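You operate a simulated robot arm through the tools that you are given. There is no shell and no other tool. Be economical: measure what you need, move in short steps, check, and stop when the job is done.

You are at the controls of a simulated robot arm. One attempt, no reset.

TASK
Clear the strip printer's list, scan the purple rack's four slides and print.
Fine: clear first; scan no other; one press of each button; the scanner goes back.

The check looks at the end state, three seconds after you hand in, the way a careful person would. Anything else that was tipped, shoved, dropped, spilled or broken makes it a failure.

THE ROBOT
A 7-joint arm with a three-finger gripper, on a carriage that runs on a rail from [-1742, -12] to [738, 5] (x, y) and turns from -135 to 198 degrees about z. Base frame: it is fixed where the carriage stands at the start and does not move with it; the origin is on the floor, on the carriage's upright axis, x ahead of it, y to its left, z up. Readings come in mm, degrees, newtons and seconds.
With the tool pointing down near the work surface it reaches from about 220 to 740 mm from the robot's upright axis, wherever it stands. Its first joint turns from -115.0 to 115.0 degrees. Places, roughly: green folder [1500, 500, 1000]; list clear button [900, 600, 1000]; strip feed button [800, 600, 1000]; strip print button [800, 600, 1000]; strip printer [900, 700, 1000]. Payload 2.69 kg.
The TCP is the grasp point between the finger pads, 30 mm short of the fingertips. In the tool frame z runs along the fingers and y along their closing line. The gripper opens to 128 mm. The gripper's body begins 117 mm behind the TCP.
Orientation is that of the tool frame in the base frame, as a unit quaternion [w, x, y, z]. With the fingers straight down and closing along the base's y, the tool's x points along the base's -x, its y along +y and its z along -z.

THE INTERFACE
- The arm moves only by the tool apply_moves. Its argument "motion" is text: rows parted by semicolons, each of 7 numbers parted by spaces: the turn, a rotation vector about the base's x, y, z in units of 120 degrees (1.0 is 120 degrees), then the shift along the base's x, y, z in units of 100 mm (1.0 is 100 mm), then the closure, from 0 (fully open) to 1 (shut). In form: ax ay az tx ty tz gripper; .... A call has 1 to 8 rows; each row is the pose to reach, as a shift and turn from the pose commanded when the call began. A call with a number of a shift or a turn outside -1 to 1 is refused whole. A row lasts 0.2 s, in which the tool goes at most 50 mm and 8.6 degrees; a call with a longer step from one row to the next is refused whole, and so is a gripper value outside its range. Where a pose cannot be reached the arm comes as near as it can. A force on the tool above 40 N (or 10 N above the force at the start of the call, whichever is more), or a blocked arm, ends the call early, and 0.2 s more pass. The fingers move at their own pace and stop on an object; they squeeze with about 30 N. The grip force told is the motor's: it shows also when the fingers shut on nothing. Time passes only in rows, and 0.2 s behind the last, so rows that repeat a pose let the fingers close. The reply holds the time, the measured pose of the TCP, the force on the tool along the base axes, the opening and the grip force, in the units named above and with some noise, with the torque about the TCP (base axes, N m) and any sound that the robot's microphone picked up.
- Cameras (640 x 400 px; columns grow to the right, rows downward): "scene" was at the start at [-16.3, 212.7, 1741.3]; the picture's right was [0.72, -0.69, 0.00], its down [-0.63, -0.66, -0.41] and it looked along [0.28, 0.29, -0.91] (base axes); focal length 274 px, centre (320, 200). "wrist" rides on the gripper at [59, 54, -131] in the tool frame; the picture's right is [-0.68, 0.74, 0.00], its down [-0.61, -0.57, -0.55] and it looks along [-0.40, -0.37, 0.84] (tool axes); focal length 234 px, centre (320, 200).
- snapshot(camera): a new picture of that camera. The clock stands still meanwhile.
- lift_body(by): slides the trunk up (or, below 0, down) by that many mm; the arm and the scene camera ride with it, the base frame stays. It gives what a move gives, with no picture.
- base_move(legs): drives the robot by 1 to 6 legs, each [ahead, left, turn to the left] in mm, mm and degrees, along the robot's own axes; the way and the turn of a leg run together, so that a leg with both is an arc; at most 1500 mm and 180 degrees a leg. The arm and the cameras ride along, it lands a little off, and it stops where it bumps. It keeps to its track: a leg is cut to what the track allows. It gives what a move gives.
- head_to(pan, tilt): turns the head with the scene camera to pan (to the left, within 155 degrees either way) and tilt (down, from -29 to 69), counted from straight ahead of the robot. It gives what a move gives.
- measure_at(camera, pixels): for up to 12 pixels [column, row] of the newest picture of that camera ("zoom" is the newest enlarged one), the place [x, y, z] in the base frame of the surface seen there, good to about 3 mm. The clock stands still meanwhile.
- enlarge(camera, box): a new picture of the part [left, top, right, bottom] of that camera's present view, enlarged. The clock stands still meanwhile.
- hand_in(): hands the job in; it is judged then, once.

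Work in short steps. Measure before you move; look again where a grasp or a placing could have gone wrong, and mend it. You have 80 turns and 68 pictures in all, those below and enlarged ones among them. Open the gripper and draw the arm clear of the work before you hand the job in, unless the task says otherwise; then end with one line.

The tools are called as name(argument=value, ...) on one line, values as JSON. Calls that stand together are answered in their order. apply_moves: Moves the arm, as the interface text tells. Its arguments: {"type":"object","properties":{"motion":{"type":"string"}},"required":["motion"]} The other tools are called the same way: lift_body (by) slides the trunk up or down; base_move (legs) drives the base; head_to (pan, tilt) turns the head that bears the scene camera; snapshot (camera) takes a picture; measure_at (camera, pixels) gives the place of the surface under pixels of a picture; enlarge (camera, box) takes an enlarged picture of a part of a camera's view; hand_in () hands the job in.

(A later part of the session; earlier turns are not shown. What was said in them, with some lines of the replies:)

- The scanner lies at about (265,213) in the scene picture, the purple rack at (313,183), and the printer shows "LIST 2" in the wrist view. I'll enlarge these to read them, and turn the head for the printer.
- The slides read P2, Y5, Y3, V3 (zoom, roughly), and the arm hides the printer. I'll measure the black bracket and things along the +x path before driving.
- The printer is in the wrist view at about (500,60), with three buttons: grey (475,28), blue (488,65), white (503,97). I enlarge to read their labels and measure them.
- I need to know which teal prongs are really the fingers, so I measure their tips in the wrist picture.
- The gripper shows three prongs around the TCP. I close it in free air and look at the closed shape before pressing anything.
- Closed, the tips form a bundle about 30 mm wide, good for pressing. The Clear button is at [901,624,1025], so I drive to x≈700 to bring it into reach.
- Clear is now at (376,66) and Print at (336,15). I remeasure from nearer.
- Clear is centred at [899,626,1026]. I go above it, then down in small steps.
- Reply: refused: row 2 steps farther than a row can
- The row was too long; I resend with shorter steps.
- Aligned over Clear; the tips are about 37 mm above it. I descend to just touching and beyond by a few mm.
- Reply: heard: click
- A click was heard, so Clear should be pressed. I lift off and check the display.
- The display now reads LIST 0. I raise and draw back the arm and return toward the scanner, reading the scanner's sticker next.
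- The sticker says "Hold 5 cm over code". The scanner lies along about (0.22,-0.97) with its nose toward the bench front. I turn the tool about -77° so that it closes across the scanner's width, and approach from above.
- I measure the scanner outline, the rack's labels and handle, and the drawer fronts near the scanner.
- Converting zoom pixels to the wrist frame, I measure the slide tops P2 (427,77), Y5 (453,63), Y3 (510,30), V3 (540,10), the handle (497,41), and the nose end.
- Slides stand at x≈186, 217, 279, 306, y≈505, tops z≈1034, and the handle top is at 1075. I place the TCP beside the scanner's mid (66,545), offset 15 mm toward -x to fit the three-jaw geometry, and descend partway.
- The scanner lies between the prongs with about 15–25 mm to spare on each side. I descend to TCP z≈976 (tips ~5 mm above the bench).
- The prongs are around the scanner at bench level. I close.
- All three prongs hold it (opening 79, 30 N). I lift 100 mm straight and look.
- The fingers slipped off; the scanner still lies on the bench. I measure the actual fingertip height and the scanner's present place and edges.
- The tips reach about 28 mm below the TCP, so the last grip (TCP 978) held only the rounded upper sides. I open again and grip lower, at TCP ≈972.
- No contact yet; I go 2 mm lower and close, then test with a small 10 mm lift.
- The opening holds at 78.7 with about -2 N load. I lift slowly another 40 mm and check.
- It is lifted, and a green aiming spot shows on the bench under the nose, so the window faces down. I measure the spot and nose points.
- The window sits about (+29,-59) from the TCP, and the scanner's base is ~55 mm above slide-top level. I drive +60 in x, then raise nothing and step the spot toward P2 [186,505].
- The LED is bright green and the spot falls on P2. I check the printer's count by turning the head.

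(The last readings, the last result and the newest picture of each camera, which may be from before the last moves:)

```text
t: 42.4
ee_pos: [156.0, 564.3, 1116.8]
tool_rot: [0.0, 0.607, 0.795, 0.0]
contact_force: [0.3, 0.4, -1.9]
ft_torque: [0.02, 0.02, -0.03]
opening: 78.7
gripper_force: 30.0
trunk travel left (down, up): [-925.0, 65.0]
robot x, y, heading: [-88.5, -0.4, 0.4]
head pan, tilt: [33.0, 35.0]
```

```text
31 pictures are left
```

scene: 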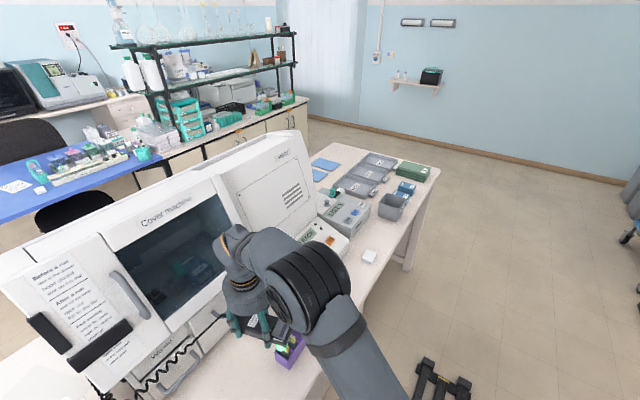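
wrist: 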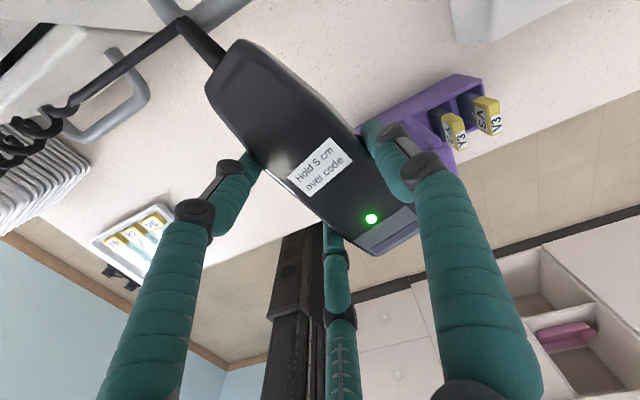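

Printer is visible at about (345,210); I enlarge it.

enlarge(camera="scene", box=[310, 180, 390, 240])

enlarge(camera="scene", box=[210, 290, 330, 380])

```text
6.67 times, centred on (350, 210) of scene
```

zoom: 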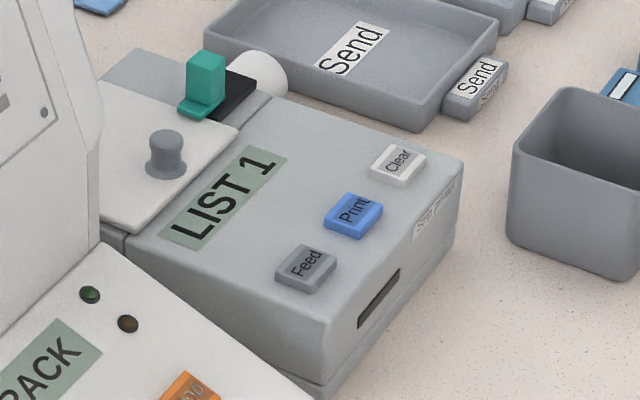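

```text
4.44 times, centred on (270, 335) of scene
```

zoom: 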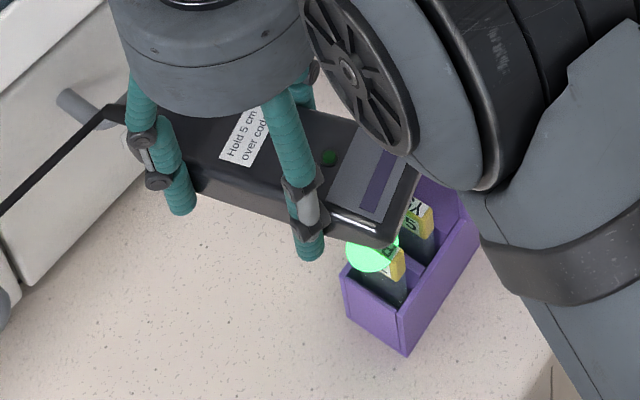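

LIST 1 after P2. I step +31 mm in x to Y5, keeping height (12 mm over the handle), and check the count.

apply_moves(motion="0 0 0 0.1 0 0.02 1; 0 0 0 0.2 0 0.02 1; 0 0 0 0.28 0 0 1; 0 0 0 0.32 0 0 1; 0 0 0 0.32 0 0 1; 0 0 0 0.32 0 0 1; 0 0 0 0.32 0 0 1")

enlarge(camera="scene", box=[210, 180, 400, 380])

```text
t: 44.0
ee_pos: [187.6, 563.7, 1115.9]
tool_rot: [0.0, 0.607, 0.795, 0.0]
contact_force: [0.3, -0.6, -2.2]
ft_torque: [-0.02, 0.01, -0.02]
opening: 78.6
gripper_force: 30.0
trunk travel left (down, up): [-925.0, 65.0]
robot x, y, heading: [-94.5, -2.3, 0.4]
head pan, tilt: [33.0, 35.0]
```

```text
2.00 times, centred on (305, 280) of scene
```

zoom: 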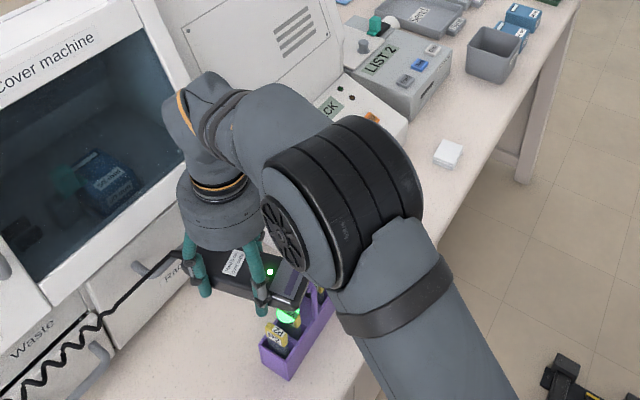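

LIST 2. Next Y3 at +61 mm: I rise 15 mm to cross the handle and settle back.

apply_moves(motion="0 0 0 0 0 0.15 1; 0 0 0 0.2 0 0.15 1; 0 0 0 0.4 0.02 0.15 1; 0 0 0 0.55 0.03 0.1 1; 0 0 0 0.63 0.03 0.02 1; 0 0 0 0.63 0.03 0.01 1; 0 0 0 0.63 0.03 0.01 1; 0 0 0 0.63 0.03 0.01 1")

enlarge(camera="scene", box=[210, 180, 400, 380])

```text
t: 45.8
ee_pos: [251.6, 566.8, 1116.9]
tool_rot: [0.0, 0.607, 0.795, 0.0]
contact_force: [-0.7, -0.6, -2.6]
ft_torque: [0.02, 0.01, 0.0]
opening: 78.3
gripper_force: 30.1
trunk travel left (down, up): [-925.0, 65.0]
robot x, y, heading: [-88.2, -1.2, 0.3]
head pan, tilt: [33.0, 35.0]
```

```text
2.00 times, centred on (305, 280) of scene
```

zoom: 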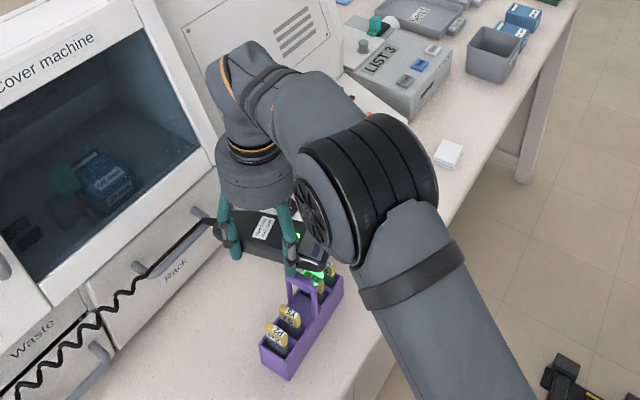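

LIST 3. Last one, V3: +28 mm in x, +4 in y.

apply_moves(motion="0 0 0 0.1 0.01 0 1; 0 0 0 0.2 0.03 0 1; 0 0 0 0.28 0.04 0 1; 0 0 0 0.28 0.04 0 1; 0 0 0 0.28 0.04 0 1; 0 0 0 0.28 0.04 0 1")

enlarge(camera="scene", box=[210, 180, 400, 380])

```text
t: 47.2
ee_pos: [278.2, 570.7, 1117.3]
tool_rot: [0.0, 0.607, 0.795, 0.0]
contact_force: [0.6, -0.3, -2.6]
ft_torque: [0.0, 0.04, 0.0]
opening: 78.8
gripper_force: 30.3
trunk travel left (down, up): [-925.0, 65.0]
robot x, y, heading: [-90.0, 0.6, 0.6]
head pan, tilt: [33.0, 35.0]
```

```text
2.00 times, centred on (305, 280) of scene
```

zoom: 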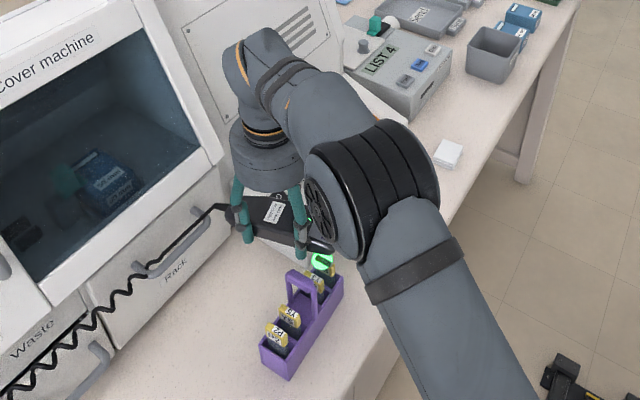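

LIST 4. I raise the scanner 100 mm, pull it forward (-y) so that the beam clears the slides, then go back in x.

apply_moves(motion="0 0 0 0 0 0.2 1; 0 0 0 0 0 0.4 1; 0 0 0 0 0 0.7 1; 0 0 0 0 -0.2 1 1; 0 0 0 0 -0.5 1 1; 0 0 0 0 -0.75 1 1; 0 0 0 0 -0.75 1 1")

base_move(legs=[[-60, 0, 0]])

apply_moves(motion="0 0 0 -0.2 0 0 1; 0 0 0 -0.4 0 0 1; 0 0 0 -0.7 0 0 1; 0 0 0 -1 0 0 1; 0 0 0 -1 0 0 1")

head_to(pan=60, tilt=60)

snapshot(camera="scene")

```text
t: 48.8
ee_pos: [277.0, 495.9, 1217.0]
tool_rot: [0.0, 0.607, 0.795, 0.0]
contact_force: [-1.1, -0.3, -1.5]
ft_torque: [-0.02, 0.05, -0.01]
opening: 78.3
gripper_force: 30.0
trunk travel left (down, up): [-925.0, 65.0]
robot x, y, heading: [-87.9, 0.9, 0.4]
head pan, tilt: [33.0, 35.0]
```

```text
t: 49.8
ee_pos: [220.2, 496.0, 1219.3]
tool_rot: [0.001, 0.608, 0.794, 0.0]
contact_force: [0.3, 0.1, -0.7]
ft_torque: [0.0, 0.01, 0.0]
opening: 78.4
gripper_force: 29.9
trunk travel left (down, up): [-925.0, 65.0]
robot x, y, heading: [-149.6, -1.5, 0.4]
head pan, tilt: [33.0, 35.0]
```

```text
t: 51.0
ee_pos: [120.6, 495.4, 1218.5]
tool_rot: [-0.001, 0.607, 0.794, 0.001]
contact_force: [-0.1, 0.4, -2.1]
ft_torque: [0.01, 0.04, -0.01]
opening: 78.4
gripper_force: 29.7
trunk travel left (down, up): [-925.0, 65.0]
robot x, y, heading: [-148.9, -3.2, 0.6]
head pan, tilt: [33.0, 35.0]
```

```text
t: 51.9
ee_pos: [119.5, 496.5, 1218.2]
tool_rot: [0.0, 0.607, 0.795, 0.0]
contact_force: [0.3, -0.2, -2.5]
ft_torque: [-0.02, 0.01, 0.03]
opening: 78.6
gripper_force: 29.8
trunk travel left (down, up): [-925.0, 65.0]
robot x, y, heading: [-148.1, -0.8, 0.3]
head pan, tilt: [60.0, 60.0]
```

```text
25 pictures are left
```

scene: 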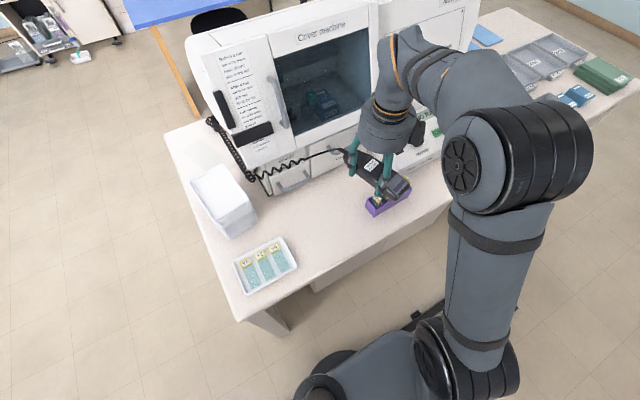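

Still held. I go to the original spot (51.5, 542.5) and lower to about z 971.

apply_moves(motion="0 0 0 -0.2 0 0 1; 0 0 0 -0.4 0.1 0 1; 0 0 0 -0.6 0.25 0 1; 0 0 0 -0.68 0.46 -0.2 1; 0 0 0 -0.68 0.46 -0.6 1; 0 0 0 -0.68 0.46 -1 1; 0 0 0 -0.68 0.46 -1 1")

apply_moves(motion="0 0 0 0 0 -0.3 1; 0 0 0 0 0 -0.6 1; 0 0 0 0 0 -0.9 1; 0 0 0 0 0 -1 1; 0 0 0 0 0 -1 1")

```text
t: 53.5
ee_pos: [51.0, 541.6, 1119.1]
tool_rot: [0.0, 0.608, 0.794, 0.001]
contact_force: [0.7, -0.2, -1.1]
ft_torque: [0.05, 0.01, 0.0]
opening: 78.4
gripper_force: 30.2
trunk travel left (down, up): [-925.0, 65.0]
robot x, y, heading: [-148.9, -3.8, 0.2]
head pan, tilt: [60.0, 60.0]
```

```text
t: 54.7
ee_pos: [51.9, 541.8, 1018.9]
tool_rot: [0.0, 0.607, 0.795, 0.0]
contact_force: [-0.3, -0.5, -2.4]
ft_torque: [-0.03, 0.01, -0.03]
opening: 78.8
gripper_force: 30.2
trunk travel left (down, up): [-925.0, 65.0]
robot x, y, heading: [-149.4, -1.8, 0.5]
head pan, tilt: [60.0, 60.0]
```

Next I lower the last 47 mm slowly to contact.

apply_moves(motion="0 0 0 0 0 -0.2 1; 0 0 0 0 0 -0.35 1; 0 0 0 0 0 -0.41 1; 0 0 0 0 0 -0.44 1; 0 0 0 0 0 -0.46 1; 0 0 0 0 0 -0.475 1; 0 0 0 0 0 -0.475 1")

snapshot(camera="wrist")

```text
t: 56.3
ee_pos: [51.7, 542.4, 970.6]
tool_rot: [-0.001, 0.607, 0.794, 0.0]
contact_force: [-0.1, -0.9, 0.2]
ft_torque: [0.05, -0.03, -0.02]
opening: 78.2
gripper_force: 29.7
trunk travel left (down, up): [-925.0, 65.0]
robot x, y, heading: [-151.7, -0.7, 0.3]
head pan, tilt: [60.0, 60.0]
```

```text
24 pictures are left
```

wrist: 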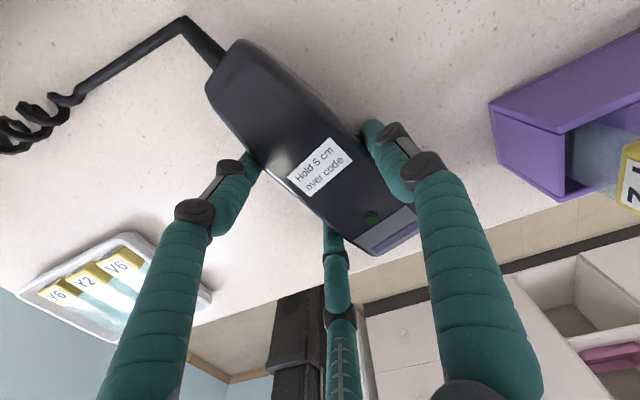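

The load has come off; it rests on the bench. I open and rise.

apply_moves(motion="0 0 0 0 0 0 0.2; 0 0 0 0 0 0 0; 0 0 0 0 0 0 0; 0 0 0 0 0 0 0; 0 0 0 0 0 0.2 0; 0 0 0 0 0 0.5 0; 0 0 0 0 0 0.95 0; 0 0 0 0 0 0.95 0")

apply_moves(motion="0 0 0.07 0 0 0.2 0; 0 0 0.14 0 -0.1 0.4 0; 0 0 0.21 0 -0.2 0.6 0; 0 0 0.28 0 -0.4 0.8 0; 0 0 0.35 0 -0.6 1 0; 0 0 0.42 0 -0.8 1 0; 0 0 0.49 0 -1 1 0; 0 0 0.56 0 -1 1 0")

snapshot(camera="scene")

```text
t: 58.1
ee_pos: [51.1, 542.5, 1066.2]
tool_rot: [0.001, 0.607, 0.795, 0.001]
contact_force: [1.0, 0.9, 0.2]
ft_torque: [-0.01, -0.04, 0.0]
opening: 128.0
gripper_force: 0.0
trunk travel left (down, up): [-925.0, 65.0]
robot x, y, heading: [-151.0, -2.2, 0.3]
head pan, tilt: [60.0, 60.0]
```

```text
t: 59.9
ee_pos: [52.1, 442.0, 1166.7]
tool_rot: [0.0, 0.065, 0.998, 0.0]
contact_force: [-0.2, 0.2, 0.5]
ft_torque: [0.02, 0.0, -0.02]
opening: 128.2
gripper_force: 0.1
trunk travel left (down, up): [-925.0, 65.0]
robot x, y, heading: [-149.0, 2.3, 0.3]
head pan, tilt: [60.0, 60.0]
```

```text
23 pictures are left
```

scene: 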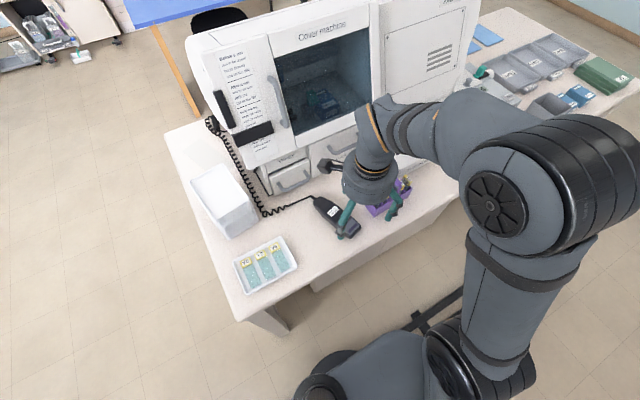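

The scanner is back in its place. I raise the arm, close the fingers and drive +780 toward the Print button at about [832,622].

apply_moves(motion="0 0 0.03 0 -0.2 0.4 0.3; 0 0 0.062 0 -0.4 0.8 1; 0 0 0.062 0 -0.7 1 1; 0 0 0.062 0 -0.7 1 1; 0 0 0.062 0 -0.7 1 1; 0 0 0.062 0 -0.7 1 1; 0 0 0.062 0 -0.7 1 1; 0 0 0.062 0 -0.7 1 1")

base_move(legs=[[780, 0, 0]])

apply_moves(motion="0 0 0 0 0.3 -0.3 1; 0 0 0 0 0.6 -0.6 1; 0 0 0 0 0.85 -0.8 1; 0 0 0 0 0.85 -0.8 1")

snapshot(camera="wrist")

```text
t: 61.7
ee_pos: [51.7, 370.6, 1265.1]
tool_rot: [0.0, 0.001, 1.0, 0.001]
contact_force: [1.1, -0.3, 0.5]
ft_torque: [0.01, 0.01, -0.02]
opening: 2.8
gripper_force: 4.5
trunk travel left (down, up): [-925.0, 65.0]
robot x, y, heading: [-147.5, -1.0, 0.7]
head pan, tilt: [60.0, 60.0]
```

```text
t: 65.9
ee_pos: [833.2, 375.1, 1265.8]
tool_rot: [-0.001, 0.003, 1.0, 0.0]
contact_force: [-0.7, -0.4, 0.2]
ft_torque: [0.01, 0.03, 0.02]
opening: 2.0
gripper_force: 30.1
trunk travel left (down, up): [-925.0, 65.0]
robot x, y, heading: [630.1, 4.4, 0.2]
head pan, tilt: [60.0, 60.0]
```

```text
t: 66.9
ee_pos: [833.3, 459.6, 1185.6]
tool_rot: [-0.001, 0.004, 1.0, 0.001]
contact_force: [0.9, 1.4, 0.0]
ft_torque: [0.03, 0.03, 0.01]
opening: 2.1
gripper_force: 29.6
trunk travel left (down, up): [-925.0, 65.0]
robot x, y, heading: [629.3, 6.2, 0.3]
head pan, tilt: [60.0, 60.0]
```

```text
22 pictures are left
```

wrist: 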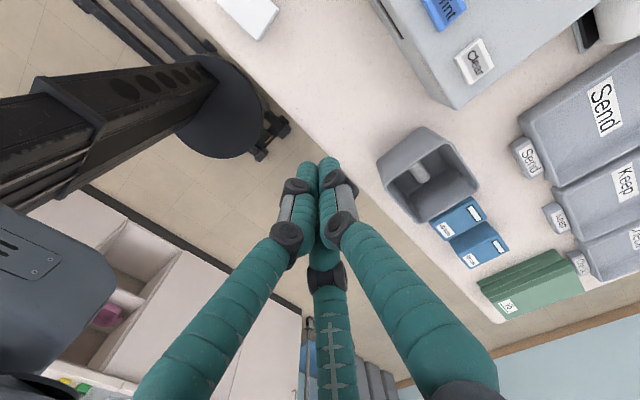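

Before printing I check the display, and move the tool toward Print.

head_to(pan=30, tilt=45)

enlarge(camera="scene", box=[60, 160, 380, 360])

apply_moves(motion="0 0 0 -0.01 0.4 0 1; 0 0 0 -0.02 0.8 0 1; 0 0 0 -0.02 1 0 1; 0 0 0 -0.02 1 0 1")

snapshot(camera="wrist")

```text
t: 67.8
ee_pos: [833.9, 461.5, 1187.2]
tool_rot: [0.0, 0.003, 1.0, 0.0]
contact_force: [0.6, 0.0, 0.5]
ft_torque: [0.02, 0.02, -0.01]
opening: 2.0
gripper_force: 29.8
trunk travel left (down, up): [-925.0, 65.0]
robot x, y, heading: [630.4, 0.6, 0.0]
head pan, tilt: [30.0, 45.0]
```

```text
2.00 times, centred on (220, 260) of scene
```

zoom: 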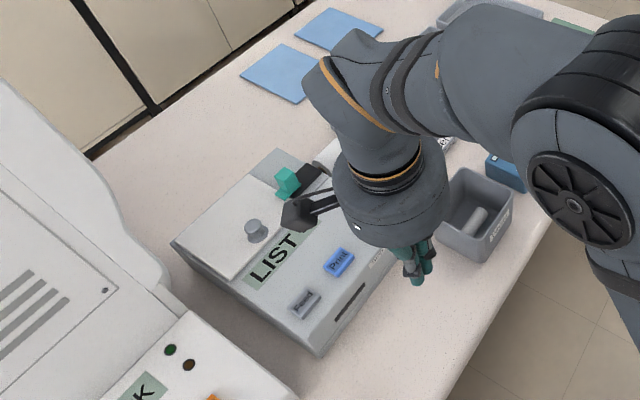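

```text
t: 68.8
ee_pos: [831.3, 561.0, 1185.5]
tool_rot: [0.0, 0.003, 1.0, 0.0]
contact_force: [0.5, -0.3, 0.2]
ft_torque: [0.03, 0.03, -0.02]
opening: 2.0
gripper_force: 29.9
trunk travel left (down, up): [-925.0, 65.0]
robot x, y, heading: [633.1, 2.5, 0.5]
head pan, tilt: [30.0, 45.0]
```

```text
20 pictures are left
```

wrist: 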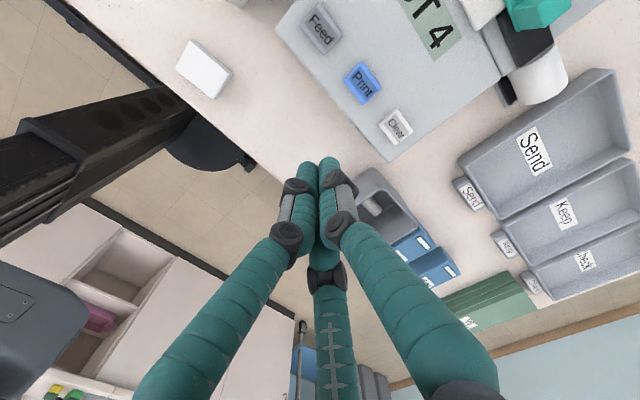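

The display reads LIST 4. I measure Print at (363,83).

measure_at(camera="wrist", pixels=[[363, 83], [353, 72], [372, 93], [349, 88], [376, 75]])

apply_moves(motion="0 0 0 0 0.4 -0.2 1; 0 0 0 0 0.64 -0.5 1; 0 0 0 0 0.64 -0.95 1; 0 0 0 0 0.64 -0.95 1")

snapshot(camera="wrist")

```text
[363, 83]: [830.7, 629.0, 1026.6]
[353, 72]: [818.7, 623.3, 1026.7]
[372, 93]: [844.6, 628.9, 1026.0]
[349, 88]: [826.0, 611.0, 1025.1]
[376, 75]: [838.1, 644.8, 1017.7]
```

```text
t: 69.8
ee_pos: [830.5, 625.1, 1091.7]
tool_rot: [0.0, 0.004, 1.0, 0.0]
contact_force: [-0.5, -0.5, 0.5]
ft_torque: [-0.01, -0.01, 0.03]
opening: 2.1
gripper_force: 29.8
trunk travel left (down, up): [-925.0, 65.0]
robot x, y, heading: [632.6, 7.5, 0.2]
head pan, tilt: [30.0, 45.0]
```

```text
19 pictures are left
```

wrist: 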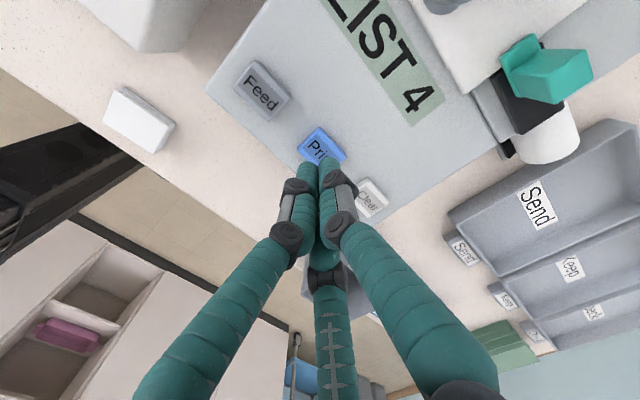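

Aligned over Print just as before over Clear. I press to TCP z≈1052, one press.

apply_moves(motion="0 0 0 0 0 -0.2 1; 0 0 0 0 0 -0.3 1; 0 0 0 0 0 -0.35 1; 0 0 0 0 0 -0.38 1; 0 0 0 0 0 -0.4 1")

```text
t: 71.0
ee_pos: [830.9, 625.5, 1052.4]
tool_rot: [-0.001, 0.003, 1.0, 0.0]
contact_force: [-0.7, -0.2, 0.7]
ft_torque: [0.01, -0.02, -0.01]
opening: 5.9
gripper_force: 31.6
trunk travel left (down, up): [-925.0, 65.0]
robot x, y, heading: [630.0, 1.9, -0.0]
head pan, tilt: [30.0, 45.0]
heard: click
```

Click heard. I lift straight off, draw back and look.

apply_moves(motion="0 0 0 0 0 0.2 1; 0 0 0 0 0 0.6 1; 0 0 0 0 -0.3 0.95 1; 0 0 0 0 -0.7 1 1; 0 0 0 0 -1 1 1")

apply_moves(motion="0 0 0 0 -0.3 0.4 1; 0 0 0 0 -0.6 0.8 0.8; 0 0 0 0 -0.9 1 0.5; 0 0 0 0 -1 1 0.2; 0 0 0 0 -1 1 0; 0 0 0 0 -1 1 0; 0 0 0 0 -1 1 0; 0 0 0 0 -1 1 0")

snapshot(camera="scene")

snapshot(camera="wrist")

```text
t: 72.2
ee_pos: [833.2, 522.0, 1153.2]
tool_rot: [0.0, 0.003, 1.0, 0.0]
contact_force: [-0.6, -0.2, -0.3]
ft_torque: [0.0, 0.02, -0.01]
opening: 2.2
gripper_force: 31.5
trunk travel left (down, up): [-925.0, 65.0]
robot x, y, heading: [629.9, 2.9, 0.1]
head pan, tilt: [30.0, 45.0]
```

```text
t: 74.0
ee_pos: [830.0, 423.0, 1251.6]
tool_rot: [-0.001, 0.003, 1.0, 0.001]
contact_force: [-0.4, 0.9, 0.1]
ft_torque: [0.01, 0.03, 0.01]
opening: 111.1
gripper_force: 0.0
trunk travel left (down, up): [-925.0, 65.0]
robot x, y, heading: [632.9, 4.6, -0.0]
head pan, tilt: [30.0, 45.0]
```

```text
18 pictures are left
```

scene: 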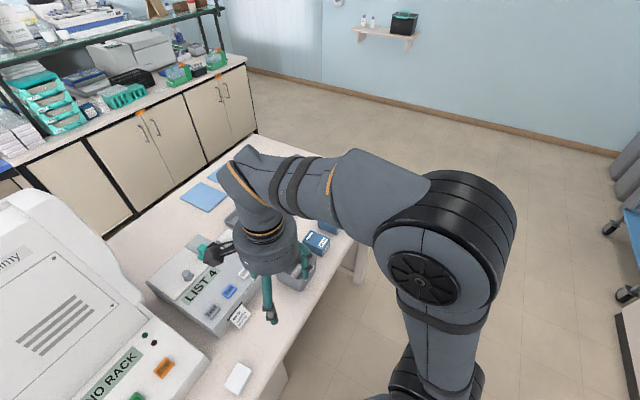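

```text
17 pictures are left
```

wrist: 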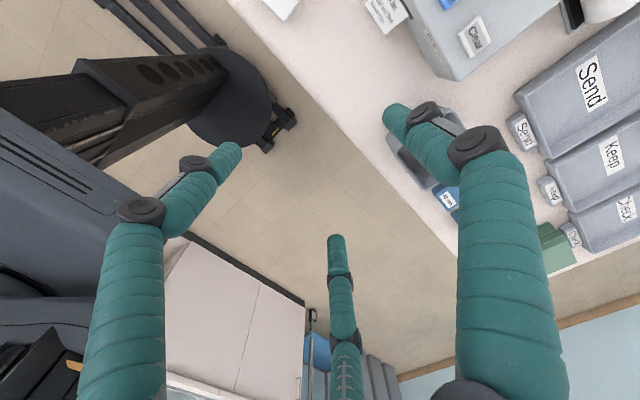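

A strip has come out of the slot at about (240,317) in the scene. I enlarge it to read it.

enlarge(camera="scene", box=[200, 270, 280, 340])

enlarge(camera="wrist", box=[350, 0, 420, 45])

```text
5.71 times, centred on (240, 305) of scene
```

zoom: 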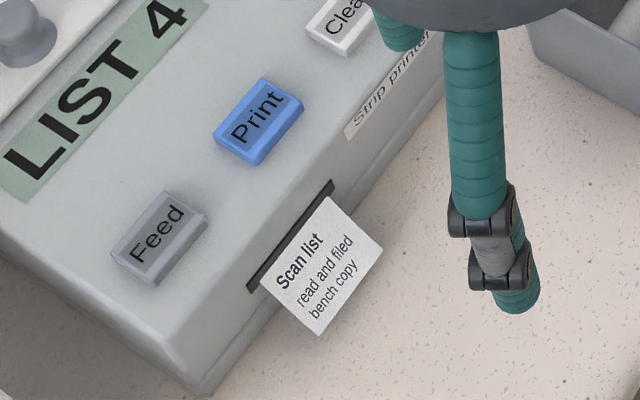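

```text
8.89 times, centred on (385, 22) of wrist
```

zoom: 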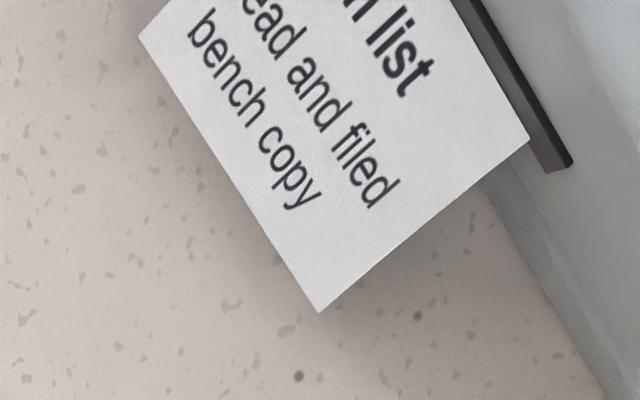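

The strip is out. As a last check I turn the head back to see the scanner and rack.

head_to(pan=135, tilt=45)

snapshot(camera="scene")

```text
t: 75.8
ee_pos: [832.1, 424.2, 1251.7]
tool_rot: [0.0, 0.003, 1.0, 0.0]
contact_force: [0.0, -0.6, -0.7]
ft_torque: [-0.02, 0.0, 0.01]
opening: 128.2
gripper_force: 0.0
trunk travel left (down, up): [-925.0, 65.0]
robot x, y, heading: [628.8, 3.0, 0.0]
head pan, tilt: [135.0, 45.0]
```

```text
14 pictures are left
```

scene: 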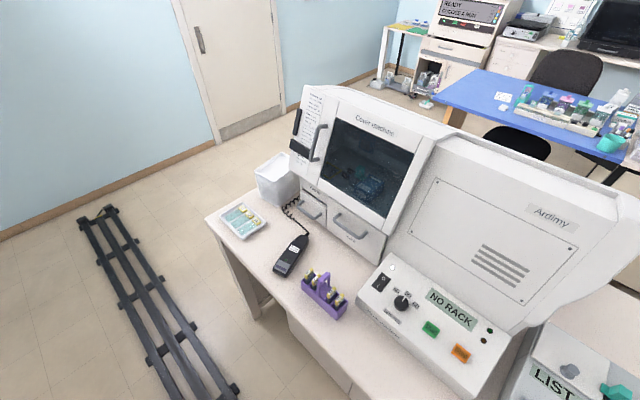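

The scanner lies at its place (292,255), the rack and tray are undisturbed, and the arm is clear and open. I hand in.

hand_in()

```text
The job is handed in.
```

I cleared the list (LIST 0) and scanned the purple rack's four slides; the count rose by one with each, to LIST 4. One press of Print brought out a strip, and the scanner is back where it lay; the strip's visible text doesn't name the slides, so only the count confirms the scans.
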